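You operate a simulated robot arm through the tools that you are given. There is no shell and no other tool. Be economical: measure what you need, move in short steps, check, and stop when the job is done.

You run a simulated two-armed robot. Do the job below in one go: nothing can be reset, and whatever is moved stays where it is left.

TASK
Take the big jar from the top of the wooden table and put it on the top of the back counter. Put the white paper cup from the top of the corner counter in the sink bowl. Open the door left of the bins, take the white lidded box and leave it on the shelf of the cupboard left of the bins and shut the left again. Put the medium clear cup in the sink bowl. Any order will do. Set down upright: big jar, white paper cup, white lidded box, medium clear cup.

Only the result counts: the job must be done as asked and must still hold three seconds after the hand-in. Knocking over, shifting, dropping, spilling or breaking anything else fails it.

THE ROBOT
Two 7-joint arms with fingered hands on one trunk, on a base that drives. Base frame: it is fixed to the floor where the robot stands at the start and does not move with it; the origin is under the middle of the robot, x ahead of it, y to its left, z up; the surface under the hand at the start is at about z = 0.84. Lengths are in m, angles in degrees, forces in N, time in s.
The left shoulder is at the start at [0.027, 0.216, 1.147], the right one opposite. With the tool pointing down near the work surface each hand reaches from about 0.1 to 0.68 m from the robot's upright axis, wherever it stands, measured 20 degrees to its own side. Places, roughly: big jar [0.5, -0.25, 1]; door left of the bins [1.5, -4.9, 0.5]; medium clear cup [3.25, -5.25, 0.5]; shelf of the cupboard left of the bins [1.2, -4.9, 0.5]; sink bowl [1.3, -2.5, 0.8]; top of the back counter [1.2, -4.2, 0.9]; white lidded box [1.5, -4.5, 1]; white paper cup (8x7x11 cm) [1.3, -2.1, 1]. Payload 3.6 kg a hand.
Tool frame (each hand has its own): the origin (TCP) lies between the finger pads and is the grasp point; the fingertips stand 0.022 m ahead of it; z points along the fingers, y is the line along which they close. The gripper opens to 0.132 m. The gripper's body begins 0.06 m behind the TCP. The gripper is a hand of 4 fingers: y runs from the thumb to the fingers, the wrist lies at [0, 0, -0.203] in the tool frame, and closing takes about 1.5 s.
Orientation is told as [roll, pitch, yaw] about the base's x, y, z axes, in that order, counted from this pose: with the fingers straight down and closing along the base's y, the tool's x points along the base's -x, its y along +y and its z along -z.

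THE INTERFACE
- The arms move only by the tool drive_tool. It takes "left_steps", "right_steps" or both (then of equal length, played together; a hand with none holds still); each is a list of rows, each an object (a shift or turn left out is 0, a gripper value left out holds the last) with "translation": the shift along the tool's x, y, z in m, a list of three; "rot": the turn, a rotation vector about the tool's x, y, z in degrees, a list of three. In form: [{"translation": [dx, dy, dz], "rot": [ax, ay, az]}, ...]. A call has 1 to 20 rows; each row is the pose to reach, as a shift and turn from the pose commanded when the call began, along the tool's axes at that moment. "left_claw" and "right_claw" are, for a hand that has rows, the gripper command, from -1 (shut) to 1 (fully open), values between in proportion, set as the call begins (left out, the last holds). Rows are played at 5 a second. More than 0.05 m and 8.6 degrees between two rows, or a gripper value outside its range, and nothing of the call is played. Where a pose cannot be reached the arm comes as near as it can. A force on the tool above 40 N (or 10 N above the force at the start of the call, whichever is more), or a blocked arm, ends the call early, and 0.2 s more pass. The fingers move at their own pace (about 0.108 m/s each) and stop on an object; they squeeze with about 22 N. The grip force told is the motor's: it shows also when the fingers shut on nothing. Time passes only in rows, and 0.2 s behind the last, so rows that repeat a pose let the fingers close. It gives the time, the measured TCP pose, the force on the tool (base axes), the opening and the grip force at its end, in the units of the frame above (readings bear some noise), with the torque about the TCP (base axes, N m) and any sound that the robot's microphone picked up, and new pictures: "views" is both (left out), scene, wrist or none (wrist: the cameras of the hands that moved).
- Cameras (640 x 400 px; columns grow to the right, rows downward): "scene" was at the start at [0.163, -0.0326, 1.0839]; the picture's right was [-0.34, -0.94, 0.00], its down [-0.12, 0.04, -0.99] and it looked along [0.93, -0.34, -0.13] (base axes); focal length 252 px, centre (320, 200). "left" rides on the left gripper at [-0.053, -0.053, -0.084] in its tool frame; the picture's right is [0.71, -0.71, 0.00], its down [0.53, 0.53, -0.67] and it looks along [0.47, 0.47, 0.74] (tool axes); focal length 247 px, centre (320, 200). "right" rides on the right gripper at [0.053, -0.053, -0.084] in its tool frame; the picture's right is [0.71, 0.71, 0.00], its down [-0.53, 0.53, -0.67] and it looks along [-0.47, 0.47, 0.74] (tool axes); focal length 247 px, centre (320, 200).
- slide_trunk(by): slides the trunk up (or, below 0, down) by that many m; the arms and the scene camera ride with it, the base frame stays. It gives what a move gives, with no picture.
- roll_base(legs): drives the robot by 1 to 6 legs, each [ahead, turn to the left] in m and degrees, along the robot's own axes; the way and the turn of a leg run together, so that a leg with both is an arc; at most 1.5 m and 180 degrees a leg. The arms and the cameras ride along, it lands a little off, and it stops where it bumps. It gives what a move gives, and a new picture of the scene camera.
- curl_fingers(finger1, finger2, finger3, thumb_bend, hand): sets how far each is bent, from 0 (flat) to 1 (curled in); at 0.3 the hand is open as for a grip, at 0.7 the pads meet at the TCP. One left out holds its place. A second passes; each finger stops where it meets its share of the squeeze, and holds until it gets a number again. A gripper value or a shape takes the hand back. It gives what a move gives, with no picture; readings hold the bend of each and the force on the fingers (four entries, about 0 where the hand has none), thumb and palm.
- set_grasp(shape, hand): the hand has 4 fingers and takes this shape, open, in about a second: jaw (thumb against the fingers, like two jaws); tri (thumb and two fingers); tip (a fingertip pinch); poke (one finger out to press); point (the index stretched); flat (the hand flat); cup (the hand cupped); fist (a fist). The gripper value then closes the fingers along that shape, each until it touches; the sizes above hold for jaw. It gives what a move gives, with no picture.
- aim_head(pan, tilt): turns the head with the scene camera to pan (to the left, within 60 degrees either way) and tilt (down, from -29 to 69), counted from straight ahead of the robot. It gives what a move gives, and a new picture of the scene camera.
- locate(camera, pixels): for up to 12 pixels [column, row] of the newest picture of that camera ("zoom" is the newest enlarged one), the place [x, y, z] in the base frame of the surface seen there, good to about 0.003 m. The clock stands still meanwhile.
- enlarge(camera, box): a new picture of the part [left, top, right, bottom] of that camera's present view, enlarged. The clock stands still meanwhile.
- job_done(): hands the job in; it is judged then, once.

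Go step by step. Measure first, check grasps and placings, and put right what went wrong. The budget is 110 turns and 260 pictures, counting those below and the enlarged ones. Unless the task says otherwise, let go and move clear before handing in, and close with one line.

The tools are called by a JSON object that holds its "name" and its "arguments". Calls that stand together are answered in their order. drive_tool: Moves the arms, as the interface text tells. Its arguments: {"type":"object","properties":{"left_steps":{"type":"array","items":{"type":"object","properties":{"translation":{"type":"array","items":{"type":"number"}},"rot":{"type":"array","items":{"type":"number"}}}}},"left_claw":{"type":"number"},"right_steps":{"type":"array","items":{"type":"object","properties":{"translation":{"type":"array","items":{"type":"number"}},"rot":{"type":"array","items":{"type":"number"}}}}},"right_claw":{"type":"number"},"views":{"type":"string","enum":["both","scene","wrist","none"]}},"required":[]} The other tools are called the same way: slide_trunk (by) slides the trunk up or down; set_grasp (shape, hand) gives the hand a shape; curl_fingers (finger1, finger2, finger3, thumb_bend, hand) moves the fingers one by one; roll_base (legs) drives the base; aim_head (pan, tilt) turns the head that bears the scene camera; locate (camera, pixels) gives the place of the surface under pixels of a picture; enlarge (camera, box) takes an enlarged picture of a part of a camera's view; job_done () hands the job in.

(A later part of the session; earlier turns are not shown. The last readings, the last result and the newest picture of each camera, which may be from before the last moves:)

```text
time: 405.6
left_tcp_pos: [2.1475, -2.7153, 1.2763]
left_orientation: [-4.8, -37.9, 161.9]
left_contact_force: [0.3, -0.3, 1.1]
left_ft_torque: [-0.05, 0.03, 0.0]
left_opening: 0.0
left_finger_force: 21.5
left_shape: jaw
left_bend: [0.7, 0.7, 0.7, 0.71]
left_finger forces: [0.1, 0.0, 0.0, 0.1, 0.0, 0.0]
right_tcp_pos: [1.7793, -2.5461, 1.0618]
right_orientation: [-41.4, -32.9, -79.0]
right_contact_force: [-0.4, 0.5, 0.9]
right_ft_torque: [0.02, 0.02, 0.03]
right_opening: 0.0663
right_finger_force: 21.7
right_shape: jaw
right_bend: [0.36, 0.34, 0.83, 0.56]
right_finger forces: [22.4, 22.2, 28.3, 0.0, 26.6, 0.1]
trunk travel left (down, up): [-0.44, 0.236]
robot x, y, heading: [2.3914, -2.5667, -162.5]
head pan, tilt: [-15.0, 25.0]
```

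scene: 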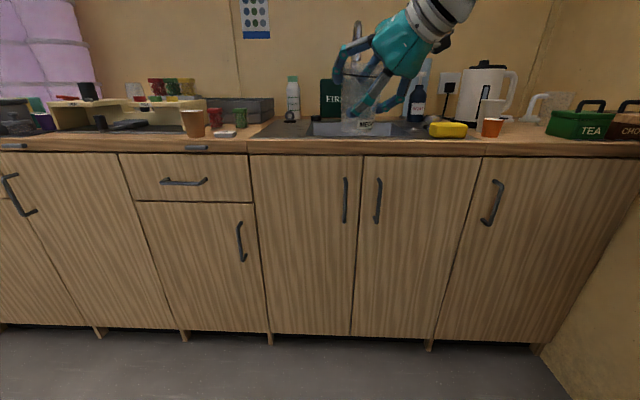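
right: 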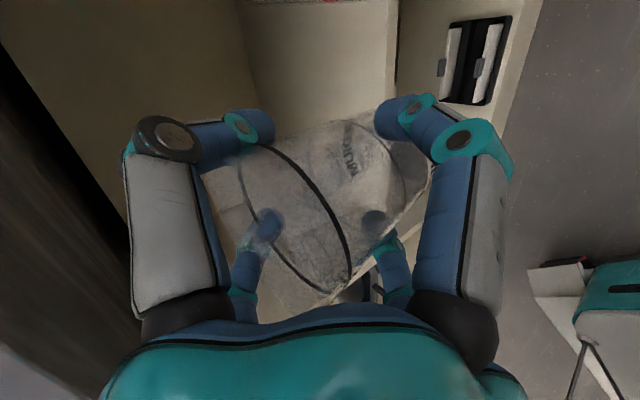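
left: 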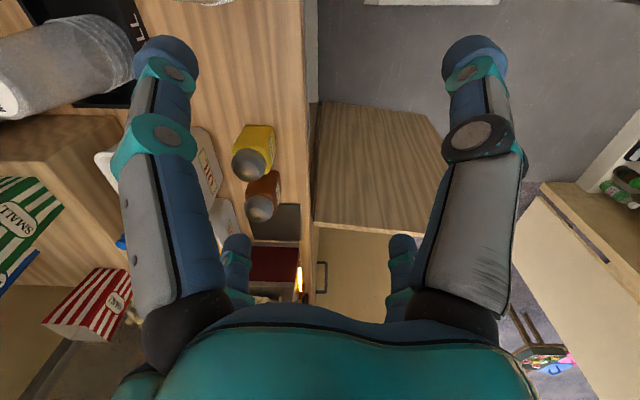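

The robot faces the sink (px 310–430,130); a white cup stands behind an orange one at px 490. I measure these and move closer while straightening.

{"name": "locate", "arguments": {"camera": "scene", "pixels": [[318, 132], [420, 135], [370, 137], [402, 127], [328, 125], [490, 112], [482, 105], [502, 108], [492, 128], [447, 130], [357, 60], [470, 105]]}}

{"name": "enlarge", "arguments": {"camera": "scene", "box": [290, 40, 560, 160]}}

{"name": "roll_base", "arguments": {"legs": [[0.25, -14]]}}

{"name": "aim_head", "arguments": {"pan": -12, "tilt": 28}}

{"name": "locate", "arguments": {"camera": "scene", "pixels": [[300, 130], [330, 130], [360, 130], [390, 130], [420, 130], [450, 130], [480, 130], [510, 110], [520, 130], [540, 110], [400, 150], [360, 150]]}}

```text
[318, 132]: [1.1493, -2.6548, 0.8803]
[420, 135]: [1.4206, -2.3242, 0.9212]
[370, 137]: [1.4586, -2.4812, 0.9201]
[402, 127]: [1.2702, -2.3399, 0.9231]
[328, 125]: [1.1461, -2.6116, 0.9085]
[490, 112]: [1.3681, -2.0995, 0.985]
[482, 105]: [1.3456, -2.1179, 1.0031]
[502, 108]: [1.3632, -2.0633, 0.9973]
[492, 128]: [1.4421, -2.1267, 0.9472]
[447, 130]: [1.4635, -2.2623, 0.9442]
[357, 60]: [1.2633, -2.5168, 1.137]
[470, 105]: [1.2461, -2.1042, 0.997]
```

```text
2.37 times, centred on (425, 100) of scene
```

zoom: 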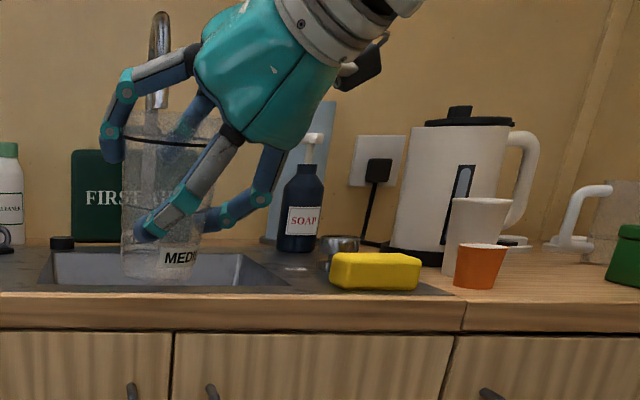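

```text
time: 407.4
left_tcp_pos: [1.865, -2.706, 1.28]
left_orientation: [-5.8, -38.9, 149.8]
left_contact_force: [-0.9, -1.2, 0.7]
left_ft_torque: [0.09, -0.02, -0.04]
left_opening: 0.0
left_finger_force: 22.0
left_shape: jaw
left_bend: [0.7, 0.7, 0.7, 0.71]
left_finger forces: [0.1, 0.0, 0.0, 0.0, 0.0, 0.0]
right_tcp_pos: [1.5503, -2.4472, 1.0614]
right_orientation: [-41.2, -32.8, -92.9]
right_contact_force: [0.4, 0.1, -1.3]
right_ft_torque: [-0.04, -0.02, 0.01]
right_opening: 0.0661
right_finger_force: 22.5
right_shape: jaw
right_bend: [0.36, 0.34, 0.83, 0.56]
right_finger forces: [22.4, 22.4, 28.0, 0.0, 26.5, 0.1]
trunk travel left (down, up): [-0.44, 0.236]
robot x, y, heading: [2.1471, -2.6196, -176.3]
head pan, tilt: [-15.0, 25.0]
```

scene: 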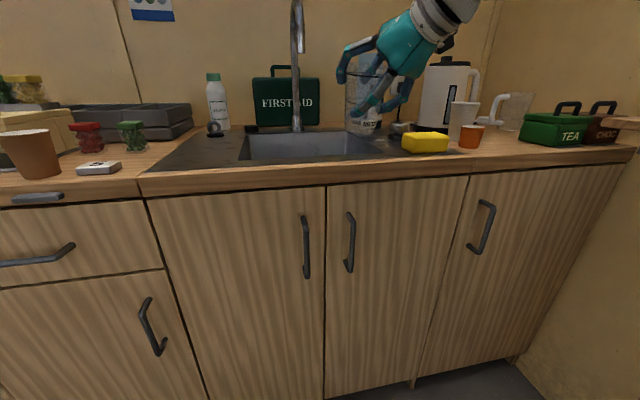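

```text
time: 408.1
left_tcp_pos: [1.8675, -2.7049, 1.2822]
left_orientation: [-5.8, -39.0, 149.7]
left_contact_force: [-0.2, -0.5, 0.3]
left_ft_torque: [0.0, 0.0, -0.02]
left_opening: 0.0
left_finger_force: 22.3
left_shape: jaw
left_bend: [0.7, 0.7, 0.7, 0.71]
left_finger forces: [0.0, 0.1, 0.1, 0.1, 0.1, 0.0]
right_tcp_pos: [1.5494, -2.4488, 1.0615]
right_orientation: [-41.3, -32.8, -93.0]
right_contact_force: [-0.8, -0.2, 0.6]
right_ft_torque: [0.01, 0.02, 0.01]
right_opening: 0.0661
right_finger_force: 21.9
right_shape: jaw
right_bend: [0.36, 0.34, 0.83, 0.56]
right_finger forces: [22.4, 22.3, 28.1, 0.0, 26.5, 0.1]
trunk travel left (down, up): [-0.44, 0.236]
robot x, y, heading: [2.1436, -2.6178, -175.8]
head pan, tilt: [-12.0, 28.0]
```

scene: 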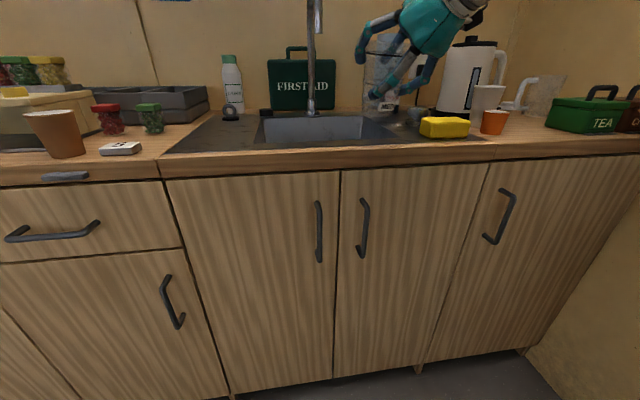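

```text
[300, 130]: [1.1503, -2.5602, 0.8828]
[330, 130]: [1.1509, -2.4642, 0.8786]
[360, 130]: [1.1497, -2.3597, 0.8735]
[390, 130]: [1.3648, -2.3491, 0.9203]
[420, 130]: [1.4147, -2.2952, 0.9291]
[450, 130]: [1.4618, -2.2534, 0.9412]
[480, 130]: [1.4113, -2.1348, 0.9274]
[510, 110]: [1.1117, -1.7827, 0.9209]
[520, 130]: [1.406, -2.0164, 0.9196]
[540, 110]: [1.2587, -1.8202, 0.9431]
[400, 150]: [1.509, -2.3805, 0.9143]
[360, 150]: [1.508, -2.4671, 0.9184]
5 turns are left
```

Bowl spans about x 1.15–1.43, y -2.70…-2.36. I set the MEDIUM cup down at about [1.345,-2.525], release, withdraw, level the hand, and reposition the base toward the white paper cup at [1.337,-2.085].

{"name": "roll_base", "arguments": {"legs": [[0.17, 0]]}}

{"name": "drive_tool", "arguments": {"right_steps": [{"translation": [-0.007, 0.011, 0.029]}, {"translation": [-0.015, 0.023, 0.058]}, {"translation": [-0.0219, 0.0339, 0.0864]}, {"translation": [-0.015, 0.041, 0.0945]}, {"translation": [-0.008, 0.048, 0.1026]}, {"translation": [-0.001, 0.055, 0.1107]}, {"translation": [0.006, 0.0624, 0.1188]}, {"translation": [0.013, 0.0695, 0.127]}, {"translation": [0.02, 0.0766, 0.135]}, {"translation": [0.027, 0.0838, 0.143]}, {"translation": [0.034, 0.091, 0.1512]}, {"translation": [0.041, 0.098, 0.1593]}, {"translation": [0.048, 0.1052, 0.1675]}, {"translation": [0.055, 0.1123, 0.1756]}, {"translation": [0.062, 0.1195, 0.1837]}, {"translation": [0.069, 0.1266, 0.1918]}, {"translation": [0.0756, 0.1338, 0.2]}], "views": "none"}}

{"name": "drive_tool", "arguments": {"right_steps": [{}, {}, {}, {}, {}, {}], "right_claw": 1, "views": "scene"}}

{"name": "drive_tool", "arguments": {"right_steps": [{"translation": [0, 0, -0.03]}, {"translation": [0, 0, -0.06]}, {"translation": [0, 0, -0.1]}, {"translation": [0, 0, -0.13]}, {"translation": [-0.025, -0.025, -0.159]}, {"translation": [-0.05, -0.05, -0.188]}, {"translation": [-0.075, -0.075, -0.217]}, {"translation": [-0.1, -0.1, -0.246]}, {"translation": [-0.135, -0.139, -0.288]}], "views": "none"}}

{"name": "roll_base", "arguments": {"legs": [[-0.3, 0]]}}

{"name": "drive_tool", "arguments": {"right_steps": [{"translation": [0, 0.0125, -0.0117], "rot": [-5.05, 5.05, 0]}, {"translation": [0, 0.025, -0.0234], "rot": [-10.1, 10.1, 0]}, {"translation": [0, 0.0375, -0.035], "rot": [-15.1, 15.1, 0]}, {"translation": [0, 0.05, -0.0467], "rot": [-20.2, 20.2, 0]}, {"translation": [0, 0.0625, -0.0583], "rot": [-25.2, 25.2, 0]}, {"translation": [0, 0.075, -0.07], "rot": [-30.3, 30.3, 0]}, {"translation": [0, 0.0877, -0.0816], "rot": [-35.3, 35.3, 0]}, {"translation": [0, 0.0877, -0.0816], "rot": [-35.3, 35.3, 0]}], "views": "none"}}

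{"name": "roll_base", "arguments": {"legs": [[-0.1, -18]]}}

{"name": "roll_base", "arguments": {"legs": [[0.1, -18]]}}

{"name": "aim_head", "arguments": {"pan": 20, "tilt": 22}}

```text
time: 409.5
left_tcp_pos: [1.6961, -2.7166, 1.2798]
left_orientation: [-5.8, -39.0, 149.8]
left_contact_force: [0.4, -0.3, -0.2]
left_ft_torque: [-0.02, 0.0, -0.04]
left_opening: 0.0
left_finger_force: 22.2
left_shape: jaw
left_bend: [0.7, 0.7, 0.7, 0.71]
left_finger forces: [0.0, 0.0, 0.1, 0.0, 0.0, 0.0]
right_tcp_pos: [1.3815, -2.4591, 1.061]
right_orientation: [-41.3, -32.9, -92.8]
right_contact_force: [0.4, 0.1, -0.4]
right_ft_torque: [-0.01, 0.0, 0.01]
right_opening: 0.0662
right_finger_force: 22.0
right_shape: jaw
right_bend: [0.36, 0.34, 0.83, 0.56]
right_finger forces: [22.5, 22.3, 28.1, 0.1, 26.6, 0.0]
trunk travel left (down, up): [-0.44, 0.236]
robot x, y, heading: [1.9729, -2.6314, -175.7]
head pan, tilt: [-12.0, 28.0]
```

scene: 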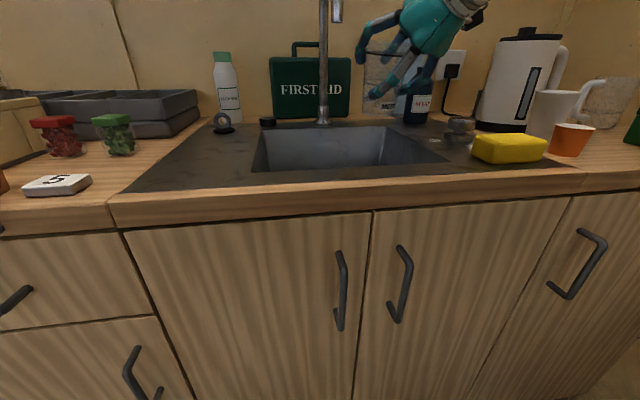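

```text
time: 412.6
left_tcp_pos: [1.6974, -2.7169, 1.281]
left_orientation: [-5.7, -39.0, 149.8]
left_contact_force: [-0.3, 0.4, 0.2]
left_ft_torque: [0.01, -0.04, -0.02]
left_opening: 0.0001
left_finger_force: 21.7
left_shape: jaw
left_bend: [0.7, 0.7, 0.7, 0.71]
left_finger forces: [0.1, 0.1, 0.0, 0.0, 0.1, 0.0]
right_tcp_pos: [1.3423, -2.5242, 0.872]
right_orientation: [-43.0, -33.5, -92.0]
right_contact_force: [3.1, 0.1, 5.9]
right_ft_torque: [0.4, -0.58, -0.18]
right_opening: 0.0662
right_finger_force: 21.8
right_shape: jaw
right_bend: [0.36, 0.34, 0.83, 0.57]
right_finger forces: [22.3, 22.4, 27.7, 0.0, 25.7, 0.0]
trunk travel left (down, up): [-0.44, 0.236]
robot x, y, heading: [1.9799, -2.636, -176.1]
head pan, tilt: [-12.0, 28.0]
stopped in row 15 (right hand): the force on the tool passed its limit at 58 N (the readings are from after the stop); the commanded pose is now the measured one
```

```text
time: 414.0
left_tcp_pos: [1.6992, -2.7177, 1.282]
left_orientation: [-5.8, -39.1, 149.8]
left_contact_force: [-0.2, -0.4, 0.2]
left_ft_torque: [0.01, 0.01, 0.01]
left_opening: 0.0
left_finger_force: 21.6
left_shape: jaw
left_bend: [0.7, 0.7, 0.7, 0.71]
left_finger forces: [0.1, 0.0, 0.0, 0.0, 0.0, 0.0]
right_tcp_pos: [1.3427, -2.524, 0.8724]
right_orientation: [-43.0, -33.4, -92.0]
right_contact_force: [-6.6, -0.4, 14.9]
right_ft_torque: [0.79, -1.72, 0.35]
right_opening: 0.1315
right_finger_force: 0.1
right_shape: jaw
right_bend: [0.3, 0.3, 0.3, 0.3]
right_finger forces: [0.0, 0.0, 0.1, 0.1, 0.0, 0.0]
trunk travel left (down, up): [-0.44, 0.236]
robot x, y, heading: [1.978, -2.6335, -176.0]
head pan, tilt: [-12.0, 28.0]
```

scene: 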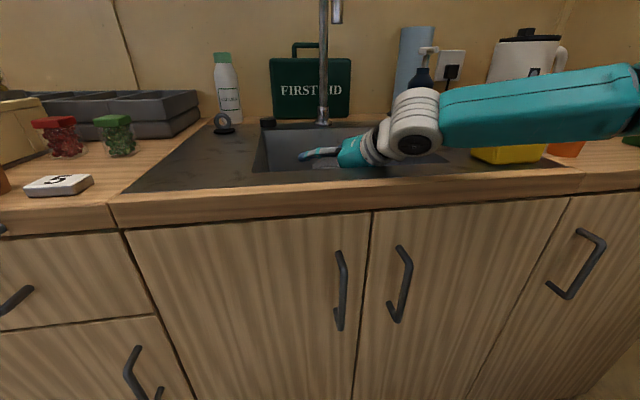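

```text
refused: row 9 steps farther than a row can; nothing moved
```

```text
time: 414.9
left_tcp_pos: [1.7187, -2.7168, 1.282]
left_orientation: [-5.8, -39.2, 149.9]
left_contact_force: [0.1, -0.4, -0.1]
left_ft_torque: [0.01, 0.0, -0.02]
left_opening: 0.0
left_finger_force: 21.9
left_shape: jaw
left_bend: [0.7, 0.7, 0.7, 0.71]
left_finger forces: [0.1, 0.1, 0.0, 0.1, 0.0, 0.0]
right_tcp_pos: [1.349, -2.5158, 0.8887]
right_orientation: [-45.3, -33.5, -91.7]
right_contact_force: [-13.6, -0.6, 0.2]
right_ft_torque: [0.06, -0.51, 0.45]
right_opening: 0.132
right_finger_force: 0.0
right_shape: jaw
right_bend: [0.3, 0.3, 0.3, 0.3]
right_finger forces: [0.0, 0.0, 0.0, 0.0, 0.0, 14.1]
trunk travel left (down, up): [-0.44, 0.236]
robot x, y, heading: [1.9981, -2.6301, -176.0]
head pan, tilt: [-12.0, 28.0]
stopped in leg 1: the force on the tool passed its limit at 108 N (the readings are from after the stop); the commanded pose is now the measured one
```

scene: 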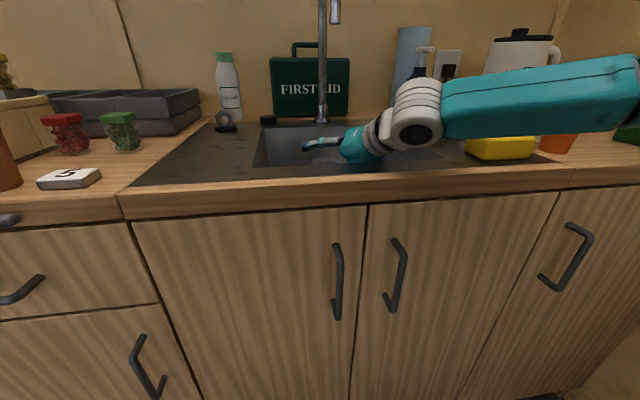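

```text
time: 415.2
left_tcp_pos: [1.7203, -2.7166, 1.2837]
left_orientation: [-5.7, -39.2, 149.9]
left_contact_force: [0.6, 0.4, 0.1]
left_ft_torque: [0.0, 0.01, -0.04]
left_opening: 0.0
left_finger_force: 21.6
left_shape: jaw
left_bend: [0.7, 0.7, 0.7, 0.71]
left_finger forces: [0.0, 0.0, 0.1, 0.0, 0.1, 0.1]
right_tcp_pos: [1.3535, -2.5123, 0.8926]
right_orientation: [-41.6, -31.0, -94.6]
right_contact_force: [-23.5, -3.0, -1.5]
right_ft_torque: [0.1, -0.55, -0.07]
right_opening: 0.132
right_finger_force: 0.1
right_shape: jaw
right_bend: [0.3, 0.3, 0.3, 0.3]
right_finger forces: [0.1, 0.0, 0.0, 0.0, 0.1, 22.5]
trunk travel left (down, up): [-0.44, 0.236]
robot x, y, heading: [1.9969, -2.6302, -176.2]
head pan, tilt: [-12.0, 28.0]
stopped in row 1 (right hand): the force on the tool passed its limit at 49 N (the readings are from after the stop); the commanded pose is now the measured one
```

```text
time: 416.0
left_tcp_pos: [1.7264, -2.7112, 1.2841]
left_orientation: [-6.1, -39.1, 149.0]
left_contact_force: [-0.9, 0.1, 0.4]
left_ft_torque: [0.01, 0.01, -0.03]
left_opening: 0.0
left_finger_force: 21.9
left_shape: jaw
left_bend: [0.7, 0.7, 0.7, 0.71]
left_finger forces: [0.0, 0.0, 0.0, 0.1, 0.0, 0.1]
right_tcp_pos: [1.3611, -2.5026, 0.9027]
right_orientation: [-42.3, -31.7, -95.2]
right_contact_force: [-1.5, 1.1, 1.4]
right_ft_torque: [0.05, -0.19, 0.01]
right_opening: 0.132
right_finger_force: 0.0
right_shape: jaw
right_bend: [0.3, 0.3, 0.3, 0.3]
right_finger forces: [0.1, 2.7, 0.0, 0.0, 0.0, 0.4]
trunk travel left (down, up): [-0.44, 0.236]
robot x, y, heading: [2.0025, -2.6358, -177.2]
head pan, tilt: [-12.0, 28.0]
stopped in leg 1: the force on the tool passed its limit at 44 N (the readings are from after the stop); the commanded pose is now the measured one
```

scene: 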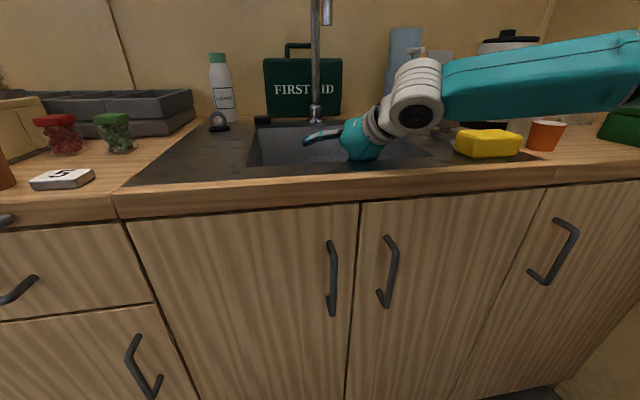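

```text
time: 417.2
left_tcp_pos: [1.6508, -2.6591, 1.2865]
left_orientation: [-6.4, -39.5, 138.8]
left_contact_force: [0.9, 0.7, 0.0]
left_ft_torque: [0.02, -0.02, -0.01]
left_opening: 0.0
left_finger_force: 21.6
left_shape: jaw
left_bend: [0.7, 0.7, 0.7, 0.71]
left_finger forces: [0.1, 0.0, 0.1, 0.0, 0.1, 0.0]
right_tcp_pos: [1.345, -2.4089, 0.904]
right_orientation: [-41.3, -34.2, -104.3]
right_contact_force: [-0.8, -10.7, 0.6]
right_ft_torque: [-0.2, -0.02, -0.29]
right_opening: 0.1321
right_finger_force: 0.0
right_shape: jaw
right_bend: [0.36, 0.3, 0.3, 0.3]
right_finger forces: [11.7, 0.1, 0.0, 0.0, 0.0, 0.0]
trunk travel left (down, up): [-0.44, 0.236]
robot x, y, heading: [1.9408, -2.6354, 171.7]
head pan, tilt: [-12.0, 28.0]
stopped in leg 1: the force on the tool passed its limit at 53 N (the readings are from after the stop); the commanded pose is now the measured one
```

scene: 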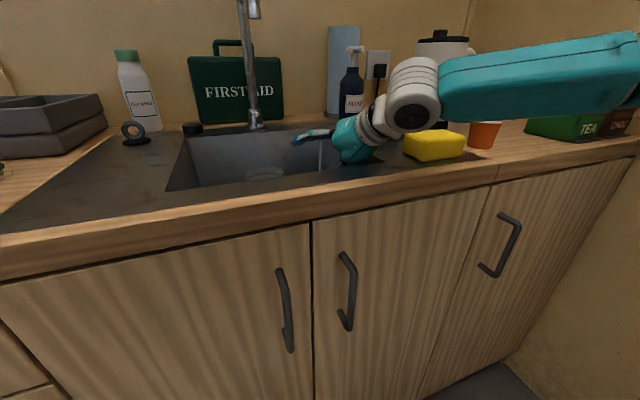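

```text
time: 418.1
left_tcp_pos: [1.6536, -2.6605, 1.2876]
left_orientation: [-6.3, -39.7, 138.7]
left_contact_force: [0.2, -0.2, 0.6]
left_ft_torque: [0.01, 0.03, 0.02]
left_opening: 0.0
left_finger_force: 22.2
left_shape: jaw
left_bend: [0.7, 0.7, 0.7, 0.71]
left_finger forces: [0.0, 0.0, 0.0, 0.0, 0.1, 0.0]
right_tcp_pos: [1.3467, -2.4075, 0.9034]
right_orientation: [-41.3, -33.8, -104.6]
right_contact_force: [2.6, -18.8, 0.5]
right_ft_torque: [-0.29, -0.1, -0.73]
right_opening: 0.1321
right_finger_force: 0.0
right_shape: jaw
right_bend: [0.37, 0.3, 0.3, 0.3]
right_finger forces: [18.8, 0.1, 0.0, 0.0, 0.1, 0.0]
trunk travel left (down, up): [-0.44, 0.236]
robot x, y, heading: [1.9436, -2.6351, 171.6]
head pan, tilt: [20.0, 22.0]
4 turns are left
```

scene: 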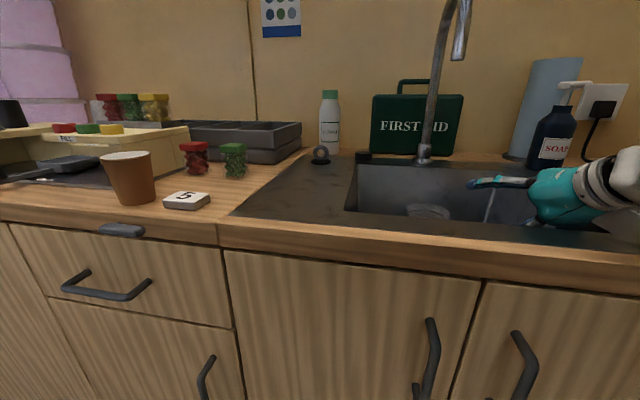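

The MEDIUM cup's rim shows upright in the bowl (px 428,212). My withdraw was refused, so I now lift the hand out vertically, turn it toward the white cup, approach at 50° pitch, grasp it and lift.

{"name": "drive_tool", "arguments": {"right_steps": [{"translation": [-0.025, -0.0227, -0.0264]}, {"translation": [-0.05, -0.0454, -0.0528]}, {"translation": [-0.075, -0.0681, -0.0792]}, {"translation": [-0.1, -0.0909, -0.1056]}, {"translation": [-0.125, -0.1136, -0.132]}, {"translation": [-0.15, -0.1363, -0.1584]}, {"translation": [-0.1748, -0.159, -0.1848]}, {"translation": [-0.1748, -0.159, -0.1848]}], "right_claw": 1, "views": "none"}}

{"name": "drive_tool", "arguments": {"right_steps": [{"rot": [4.1, 4.1, 4.6]}, {"rot": [8.2, 8.1, 9.2]}, {"rot": [12.4, 12.2, 13.9]}, {"rot": [16.5, 16.2, 18.5]}, {"rot": [20.6, 20.3, 23.1]}, {"rot": [20.6, 20.3, 23.1]}], "views": "none"}}

{"name": "drive_tool", "arguments": {"right_steps": [{"translation": [0.0353, -0.0198, 0.0108]}, {"translation": [0.0706, -0.0395, 0.0216]}, {"translation": [0.1059, -0.0593, 0.0324]}, {"translation": [0.1412, -0.079, 0.0432]}, {"translation": [0.1765, -0.0988, 0.0539]}, {"translation": [0.2118, -0.1185, 0.0647]}, {"translation": [0.2471, -0.1383, 0.0755]}, {"translation": [0.2824, -0.158, 0.0863]}, {"translation": [0.2824, -0.158, 0.0863]}], "views": "wrist"}}

{"name": "locate", "arguments": {"camera": "right", "pixels": [[250, 80], [280, 80], [310, 80], [340, 80], [280, 120], [310, 120], [340, 120], [370, 100], [320, 50], [300, 150], [330, 150], [360, 140]]}}

{"name": "aim_head", "arguments": {"pan": -30, "tilt": 25}}

```text
time: 419.9
left_tcp_pos: [1.6535, -2.6573, 1.288]
left_orientation: [-6.4, -39.6, 138.6]
left_contact_force: [-0.1, -0.1, 0.5]
left_ft_torque: [-0.01, 0.03, -0.01]
left_opening: 0.0002
left_finger_force: 21.4
left_shape: jaw
left_bend: [0.7, 0.7, 0.7, 0.71]
left_finger forces: [0.0, 0.1, 0.1, 0.0, 0.0, 0.0]
right_tcp_pos: [1.3457, -2.4106, 1.204]
right_orientation: [-41.3, -33.7, -104.7]
right_contact_force: [-0.6, 0.3, -0.3]
right_ft_torque: [-0.02, 0.03, -0.02]
right_opening: 0.1321
right_finger_force: 0.0
right_shape: jaw
right_bend: [0.3, 0.3, 0.3, 0.3]
right_finger forces: [0.0, 0.0, 0.0, 0.0, 0.1, 0.0]
trunk travel left (down, up): [-0.44, 0.236]
robot x, y, heading: [1.9449, -2.6315, 171.7]
head pan, tilt: [20.0, 22.0]
```

```text
time: 421.4
left_tcp_pos: [1.6534, -2.6581, 1.2867]
left_orientation: [-6.2, -39.6, 138.5]
left_contact_force: [-0.5, 0.4, 0.8]
left_ft_torque: [0.01, 0.01, -0.02]
left_opening: 0.0
left_finger_force: 21.7
left_shape: jaw
left_bend: [0.7, 0.7, 0.7, 0.71]
left_finger forces: [0.0, 0.0, 0.0, 0.1, 0.0, 0.0]
right_tcp_pos: [1.3455, -2.4132, 1.202]
right_orientation: [-41.4, -33.8, -141.9]
right_contact_force: [1.0, -0.4, -0.1]
right_ft_torque: [-0.02, 0.02, 0.01]
right_opening: 0.1322
right_finger_force: 0.0
right_shape: jaw
right_bend: [0.3, 0.3, 0.3, 0.3]
right_finger forces: [0.1, 0.1, 0.1, 0.0, 0.0, 0.1]
trunk travel left (down, up): [-0.44, 0.236]
robot x, y, heading: [1.9437, -2.6323, 171.7]
head pan, tilt: [20.0, 22.0]
```

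```text
time: 423.4
left_tcp_pos: [1.6546, -2.6579, 1.2871]
left_orientation: [-6.4, -39.6, 138.7]
left_contact_force: [-1.0, -0.3, -0.2]
left_ft_torque: [0.02, -0.01, -0.01]
left_opening: 0.0003
left_finger_force: 21.6
left_shape: jaw
left_bend: [0.7, 0.7, 0.7, 0.71]
left_finger forces: [0.1, 0.1, 0.0, 0.1, 0.0, 0.0]
right_tcp_pos: [1.4364, -2.1162, 1.0786]
right_orientation: [-41.3, -33.9, -141.6]
right_contact_force: [0.0, -0.7, -0.1]
right_ft_torque: [-0.01, 0.03, 0.02]
right_opening: 0.1319
right_finger_force: 0.0
right_shape: jaw
right_bend: [0.3, 0.3, 0.3, 0.3]
right_finger forces: [0.1, 0.0, 0.0, 0.1, 0.0, 0.0]
trunk travel left (down, up): [-0.44, 0.236]
robot x, y, heading: [1.9427, -2.6321, 171.6]
head pan, tilt: [20.0, 22.0]
```

right: 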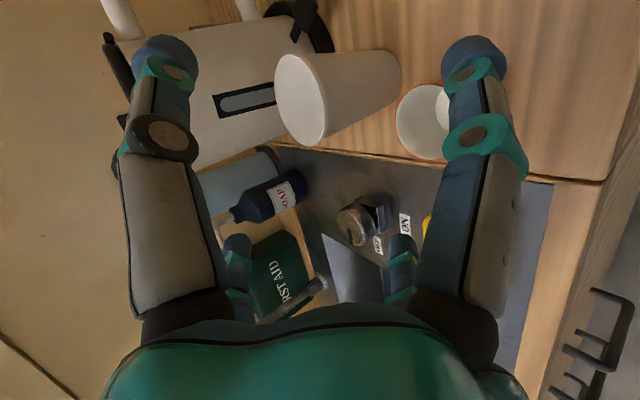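

```text
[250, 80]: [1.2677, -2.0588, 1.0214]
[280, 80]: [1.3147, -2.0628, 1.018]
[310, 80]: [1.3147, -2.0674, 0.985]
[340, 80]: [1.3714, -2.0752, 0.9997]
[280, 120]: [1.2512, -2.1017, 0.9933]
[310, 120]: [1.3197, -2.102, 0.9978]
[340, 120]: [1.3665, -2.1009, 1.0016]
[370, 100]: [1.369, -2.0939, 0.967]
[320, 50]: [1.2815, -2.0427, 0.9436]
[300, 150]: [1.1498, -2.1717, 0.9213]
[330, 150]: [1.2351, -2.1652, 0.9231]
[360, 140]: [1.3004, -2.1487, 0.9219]
```

```text
time: 424.5
left_tcp_pos: [1.6533, -2.657, 1.2867]
left_orientation: [-6.3, -39.6, 138.6]
left_contact_force: [-0.6, -0.9, -0.6]
left_ft_torque: [0.0, 0.02, -0.04]
left_opening: 0.0001
left_finger_force: 22.1
left_shape: jaw
left_bend: [0.7, 0.7, 0.7, 0.71]
left_finger forces: [0.0, 0.1, 0.0, 0.1, 0.0, 0.1]
right_tcp_pos: [1.4356, -2.1167, 1.0785]
right_orientation: [-41.4, -33.9, -141.7]
right_contact_force: [0.0, -1.1, 0.4]
right_ft_torque: [-0.04, 0.0, -0.04]
right_opening: 0.132
right_finger_force: 0.0
right_shape: jaw
right_bend: [0.3, 0.3, 0.3, 0.3]
right_finger forces: [0.0, 0.0, 0.0, 0.1, 0.0, 0.1]
trunk travel left (down, up): [-0.44, 0.236]
robot x, y, heading: [1.946, -2.6313, 172.1]
head pan, tilt: [-30.0, 25.0]
3 turns are left
```

scene: 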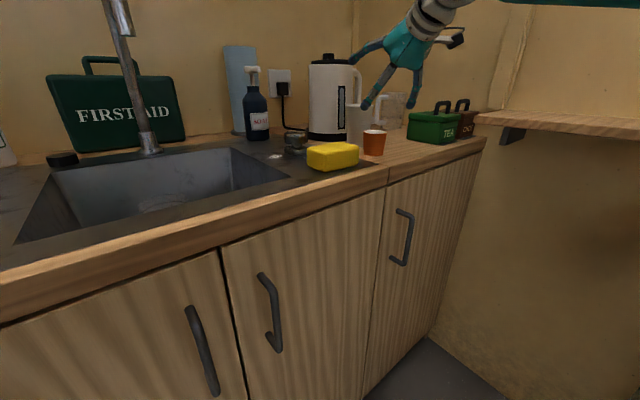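

The white cup is centred between the digits (axis aligned within 2 mm). I measure the bowl's content first, then grasp the white cup and lift it.

{"name": "locate", "arguments": {"camera": "scene", "pixels": [[140, 208], [150, 204], [160, 202], [170, 203], [178, 206], [165, 210], [150, 210], [200, 180], [120, 190], [235, 150], [290, 178], [160, 225]]}}

{"name": "enlarge", "arguments": {"camera": "scene", "box": [20, 120, 300, 270]}}

{"name": "drive_tool", "arguments": {"right_steps": [{"translation": [0, 0, 0.025]}, {"translation": [0, 0.001, 0.05]}, {"translation": [-0.001, 0.002, 0.075]}, {"translation": [-0.001, 0.002, 0.1]}, {"translation": [-0.001, 0.002, 0.128]}, {"translation": [-0.001, 0.002, 0.128]}], "views": "none"}}

{"name": "drive_tool", "arguments": {"right_steps": [{}, {}, {}, {}, {}, {}, {}, {}], "right_claw": -1, "views": "wrist"}}

{"name": "drive_tool", "arguments": {"right_steps": [{"translation": [-0.011, -0.011, -0.0125]}, {"translation": [-0.033, -0.033, -0.0375]}, {"translation": [-0.0556, -0.0548, -0.0624]}, {"translation": [-0.0778, -0.0767, -0.0874]}, {"translation": [-0.0945, -0.0932, -0.1061]}, {"translation": [-0.0945, -0.0932, -0.1061]}], "views": "both"}}

{"name": "locate", "arguments": {"camera": "scene", "pixels": [[80, 200], [100, 200], [120, 205], [130, 210], [140, 215], [180, 210], [190, 200], [150, 195], [60, 230], [230, 190], [270, 165], [250, 185]]}}

```text
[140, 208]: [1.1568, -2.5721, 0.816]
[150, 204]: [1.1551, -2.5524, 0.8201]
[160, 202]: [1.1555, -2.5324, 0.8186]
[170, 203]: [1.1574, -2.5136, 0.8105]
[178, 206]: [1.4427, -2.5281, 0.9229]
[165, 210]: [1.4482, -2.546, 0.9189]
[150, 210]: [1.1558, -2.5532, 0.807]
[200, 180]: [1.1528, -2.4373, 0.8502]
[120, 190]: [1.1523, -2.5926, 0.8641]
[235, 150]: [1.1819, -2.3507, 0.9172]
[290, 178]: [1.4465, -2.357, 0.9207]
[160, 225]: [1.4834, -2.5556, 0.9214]
```

```text
2.29 times, centred on (160, 195) of scene
```

zoom: 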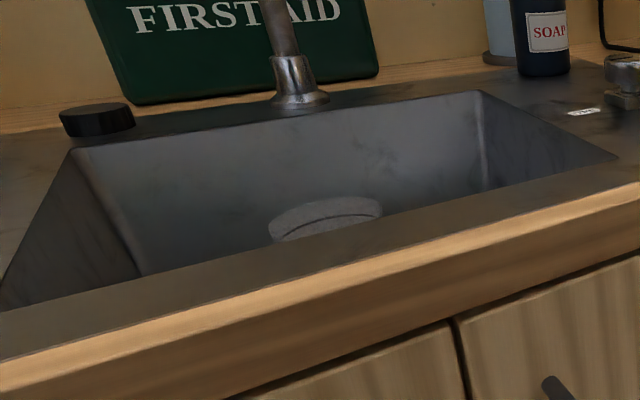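

```text
time: 425.9
left_tcp_pos: [1.6533, -2.6564, 1.2861]
left_orientation: [-6.3, -39.6, 138.5]
left_contact_force: [0.4, -0.9, -0.3]
left_ft_torque: [-0.01, 0.0, -0.01]
left_opening: 0.0
left_finger_force: 22.2
left_shape: jaw
left_bend: [0.7, 0.7, 0.7, 0.71]
left_finger forces: [0.0, 0.0, 0.0, 0.1, 0.0, 0.1]
right_tcp_pos: [1.345, -2.0858, 0.9996]
right_orientation: [-41.5, -33.8, -141.7]
right_contact_force: [0.0, 0.3, -1.1]
right_ft_torque: [-0.02, -0.01, 0.0]
right_opening: 0.1322
right_finger_force: 0.2
right_shape: jaw
right_bend: [0.3, 0.3, 0.3, 0.3]
right_finger forces: [0.1, 0.0, 0.0, 0.1, 0.1, 0.1]
trunk travel left (down, up): [-0.44, 0.236]
robot x, y, heading: [1.9447, -2.6302, 171.7]
head pan, tilt: [-30.0, 25.0]
```

```text
time: 427.7
left_tcp_pos: [1.6533, -2.6581, 1.2869]
left_orientation: [-6.3, -39.6, 138.6]
left_contact_force: [-0.5, 0.1, -0.8]
left_ft_torque: [-0.02, 0.06, 0.0]
left_opening: 0.0
left_finger_force: 22.0
left_shape: jaw
left_bend: [0.7, 0.7, 0.7, 0.71]
left_finger forces: [0.1, 0.0, 0.0, 0.1, 0.0, 0.0]
right_tcp_pos: [1.3451, -2.0852, 0.9988]
right_orientation: [-41.5, -33.8, -141.7]
right_contact_force: [-0.1, 0.2, 0.4]
right_ft_torque: [-0.02, 0.01, -0.01]
right_opening: 0.0523
right_finger_force: 21.6
right_shape: jaw
right_bend: [0.35, 0.35, 0.82, 0.64]
right_finger forces: [27.0, 25.5, 15.8, 0.0, 12.7, 0.1]
trunk travel left (down, up): [-0.44, 0.236]
robot x, y, heading: [1.9437, -2.6351, 171.9]
head pan, tilt: [-30.0, 25.0]
```

right: 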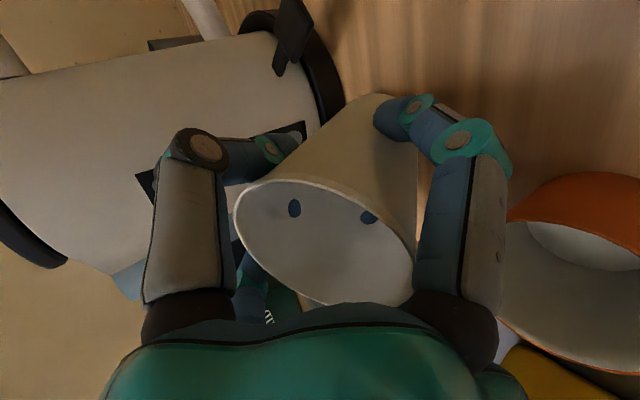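

```text
time: 429.1
left_tcp_pos: [1.6535, -2.6575, 1.2867]
left_orientation: [-6.2, -39.6, 138.6]
left_contact_force: [0.1, 1.2, 0.1]
left_ft_torque: [0.01, -0.03, -0.03]
left_opening: 0.0001
left_finger_force: 22.5
left_shape: jaw
left_bend: [0.7, 0.7, 0.7, 0.71]
left_finger forces: [0.0, 0.1, 0.1, 0.0, 0.0, 0.1]
right_tcp_pos: [1.3452, -2.0844, 1.1684]
right_orientation: [-41.3, -33.8, -141.7]
right_contact_force: [1.0, -0.5, -1.2]
right_ft_torque: [0.03, 0.01, 0.02]
right_opening: 0.0521
right_finger_force: 22.1
right_shape: jaw
right_bend: [0.35, 0.35, 0.82, 0.64]
right_finger forces: [26.8, 25.5, 15.7, 0.0, 12.4, 0.0]
trunk travel left (down, up): [-0.44, 0.236]
robot x, y, heading: [1.9439, -2.6345, 171.6]
head pan, tilt: [-30.0, 25.0]
```

scene: 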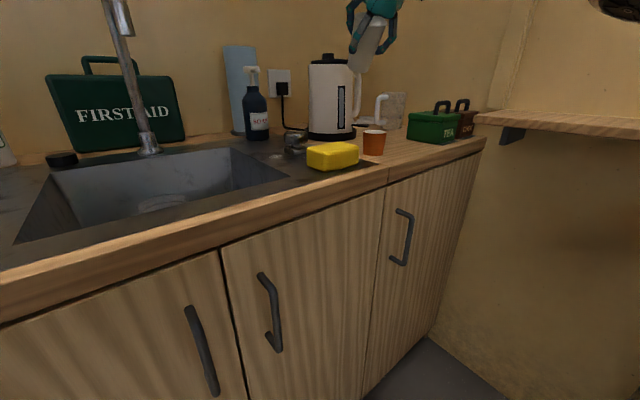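
right: 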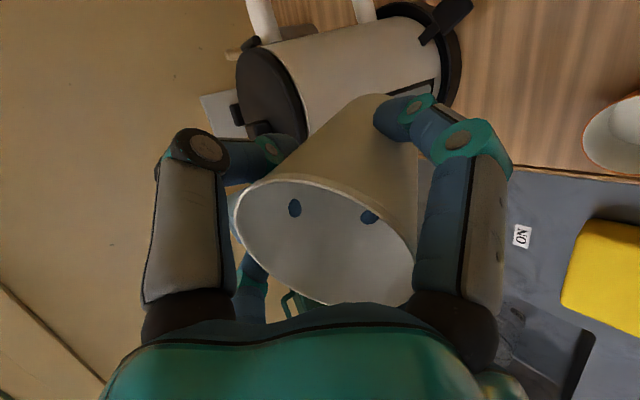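

```text
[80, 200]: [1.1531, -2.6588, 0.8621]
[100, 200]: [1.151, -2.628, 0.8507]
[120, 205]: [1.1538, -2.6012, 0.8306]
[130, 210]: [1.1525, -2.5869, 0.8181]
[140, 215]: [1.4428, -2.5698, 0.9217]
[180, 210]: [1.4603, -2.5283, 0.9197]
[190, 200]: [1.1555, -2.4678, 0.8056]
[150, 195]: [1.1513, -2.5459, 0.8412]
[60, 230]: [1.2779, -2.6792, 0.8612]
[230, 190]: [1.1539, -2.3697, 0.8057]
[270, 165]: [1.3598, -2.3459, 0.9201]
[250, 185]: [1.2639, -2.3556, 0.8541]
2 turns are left
```

The white cup is held but leans ~28° in the grip (its axis lies nearer the hand's axis in the wrist picture). I rotate the hand so the cup hangs upright, carry it over the free right-rear part of the bowl, and look.

{"name": "drive_tool", "arguments": {"right_steps": [{"rot": [-5.75, 3.68, 1.9]}, {"rot": [-11.5, 7.35, 3.8]}, {"rot": [-17.25, 11.03, 5.7]}, {"rot": [-23, 14.7, 7.6]}, {"rot": [-23, 14.7, 7.6]}], "views": "none"}}

{"name": "drive_tool", "arguments": {"right_steps": [{"translation": [-0.0114, 0.04, 0.0073]}, {"translation": [-0.0228, 0.08, 0.0145]}, {"translation": [-0.0342, 0.12, 0.0218]}, {"translation": [-0.0457, 0.16, 0.029]}, {"translation": [-0.0571, 0.2, 0.0363]}, {"translation": [-0.0685, 0.24, 0.0435]}, {"translation": [-0.0799, 0.28, 0.0508]}, {"translation": [-0.0913, 0.3196, 0.058]}, {"translation": [-0.111, 0.3165, 0.075]}, {"translation": [-0.131, 0.3133, 0.092]}, {"translation": [-0.1505, 0.3102, 0.1087]}, {"translation": [-0.1505, 0.3102, 0.1087]}], "views": "wrist"}}

{"name": "aim_head", "arguments": {"pan": -5, "tilt": 12}}

{"name": "enlarge", "arguments": {"camera": "scene", "box": [240, 60, 440, 240]}}

{"name": "locate", "arguments": {"camera": "zoom", "pixels": [[260, 200], [300, 200], [340, 200], [380, 200], [420, 200], [300, 240], [340, 240], [380, 240], [340, 280], [380, 280], [300, 280], [340, 320]]}}

```text
time: 430.3
left_tcp_pos: [1.6537, -2.6572, 1.2868]
left_orientation: [-6.3, -39.7, 138.6]
left_contact_force: [-1.0, 1.3, -0.3]
left_ft_torque: [0.01, 0.01, 0.01]
left_opening: 0.0
left_finger_force: 22.1
left_shape: jaw
left_bend: [0.7, 0.7, 0.7, 0.71]
left_finger forces: [0.1, 0.0, 0.0, 0.0, 0.1, 0.1]
right_tcp_pos: [1.3457, -2.0857, 1.167]
right_orientation: [-10.8, -23.8, -156.6]
right_contact_force: [0.8, -0.7, -0.2]
right_ft_torque: [-0.03, -0.01, 0.01]
right_opening: 0.0518
right_finger_force: 22.0
right_shape: jaw
right_bend: [0.35, 0.35, 0.82, 0.64]
right_finger forces: [26.7, 25.2, 15.8, 0.0, 12.1, 0.1]
trunk travel left (down, up): [-0.44, 0.236]
robot x, y, heading: [1.9444, -2.6335, 171.6]
head pan, tilt: [-30.0, 25.0]
```

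```text
time: 432.9
left_tcp_pos: [1.6536, -2.6565, 1.2875]
left_orientation: [-6.2, -39.6, 138.6]
left_contact_force: [0.6, -0.1, 0.1]
left_ft_torque: [0.01, 0.03, -0.02]
left_opening: 0.0
left_finger_force: 21.9
left_shape: jaw
left_bend: [0.7, 0.7, 0.7, 0.71]
left_finger forces: [0.0, 0.1, 0.0, 0.1, 0.1, 0.0]
right_tcp_pos: [1.2705, -2.4274, 1.0794]
right_orientation: [-10.9, -24.0, -156.7]
right_contact_force: [-0.2, -0.9, -0.4]
right_ft_torque: [-0.02, 0.0, -0.03]
right_opening: 0.0521
right_finger_force: 21.6
right_shape: jaw
right_bend: [0.35, 0.35, 0.82, 0.64]
right_finger forces: [26.8, 25.4, 15.5, 0.0, 11.8, 0.1]
trunk travel left (down, up): [-0.44, 0.236]
robot x, y, heading: [1.9443, -2.6351, 171.7]
head pan, tilt: [-30.0, 25.0]
```

right: 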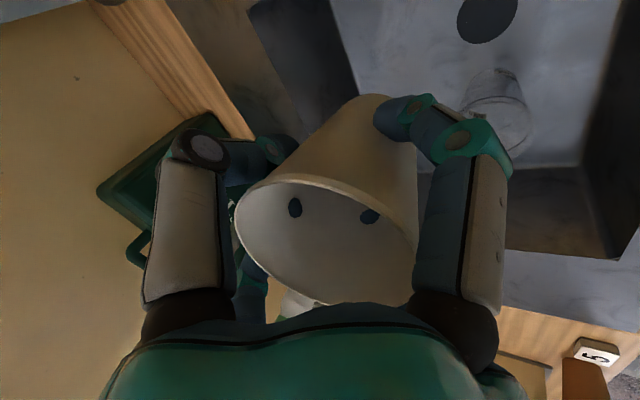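

```text
time: 433.8
left_tcp_pos: [1.6529, -2.6595, 1.2878]
left_orientation: [-6.3, -39.6, 138.6]
left_contact_force: [0.0, 0.3, -0.4]
left_ft_torque: [0.0, 0.0, 0.02]
left_opening: 0.0002
left_finger_force: 22.3
left_shape: jaw
left_bend: [0.7, 0.7, 0.7, 0.71]
left_finger forces: [0.0, 0.0, 0.0, 0.0, 0.0, 0.0]
right_tcp_pos: [1.2698, -2.4262, 1.0797]
right_orientation: [-10.9, -24.0, -156.8]
right_contact_force: [0.8, -0.3, -0.3]
right_ft_torque: [-0.02, 0.02, 0.01]
right_opening: 0.0517
right_finger_force: 21.7
right_shape: jaw
right_bend: [0.35, 0.35, 0.82, 0.64]
right_finger forces: [26.9, 25.4, 15.5, 0.1, 11.7, 0.0]
trunk travel left (down, up): [-0.44, 0.236]
robot x, y, heading: [1.9444, -2.6348, 171.8]
head pan, tilt: [-5.0, 12.0]
```

scene: 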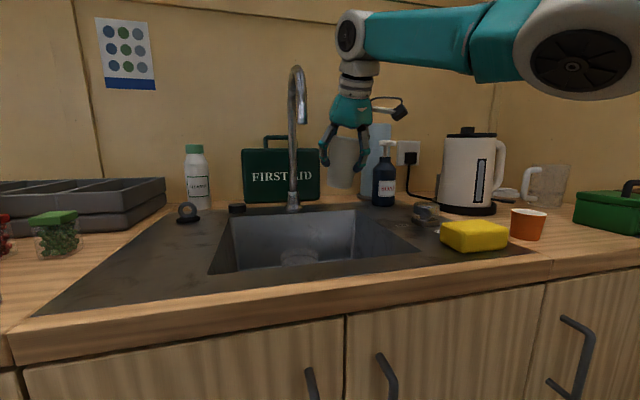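

```text
2.22 times, centred on (340, 150) of scene
```

zoom: 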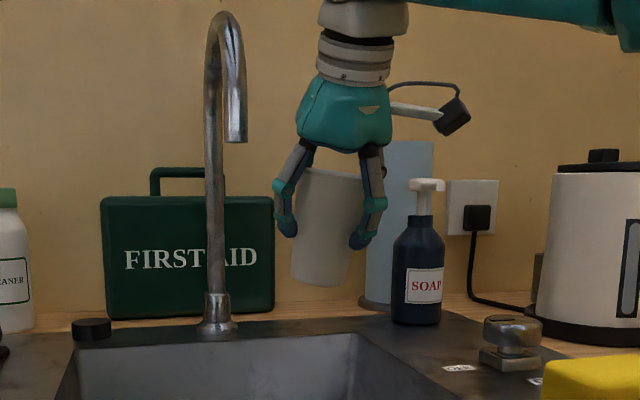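

```text
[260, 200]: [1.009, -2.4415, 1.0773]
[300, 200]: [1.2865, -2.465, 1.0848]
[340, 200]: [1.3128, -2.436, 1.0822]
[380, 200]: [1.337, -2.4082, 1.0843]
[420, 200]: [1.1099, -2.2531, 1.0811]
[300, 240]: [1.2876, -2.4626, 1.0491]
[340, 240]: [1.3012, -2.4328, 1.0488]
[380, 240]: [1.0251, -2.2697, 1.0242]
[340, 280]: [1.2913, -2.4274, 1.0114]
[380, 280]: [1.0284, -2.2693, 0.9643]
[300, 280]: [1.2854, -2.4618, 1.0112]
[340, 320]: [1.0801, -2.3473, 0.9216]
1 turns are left
```

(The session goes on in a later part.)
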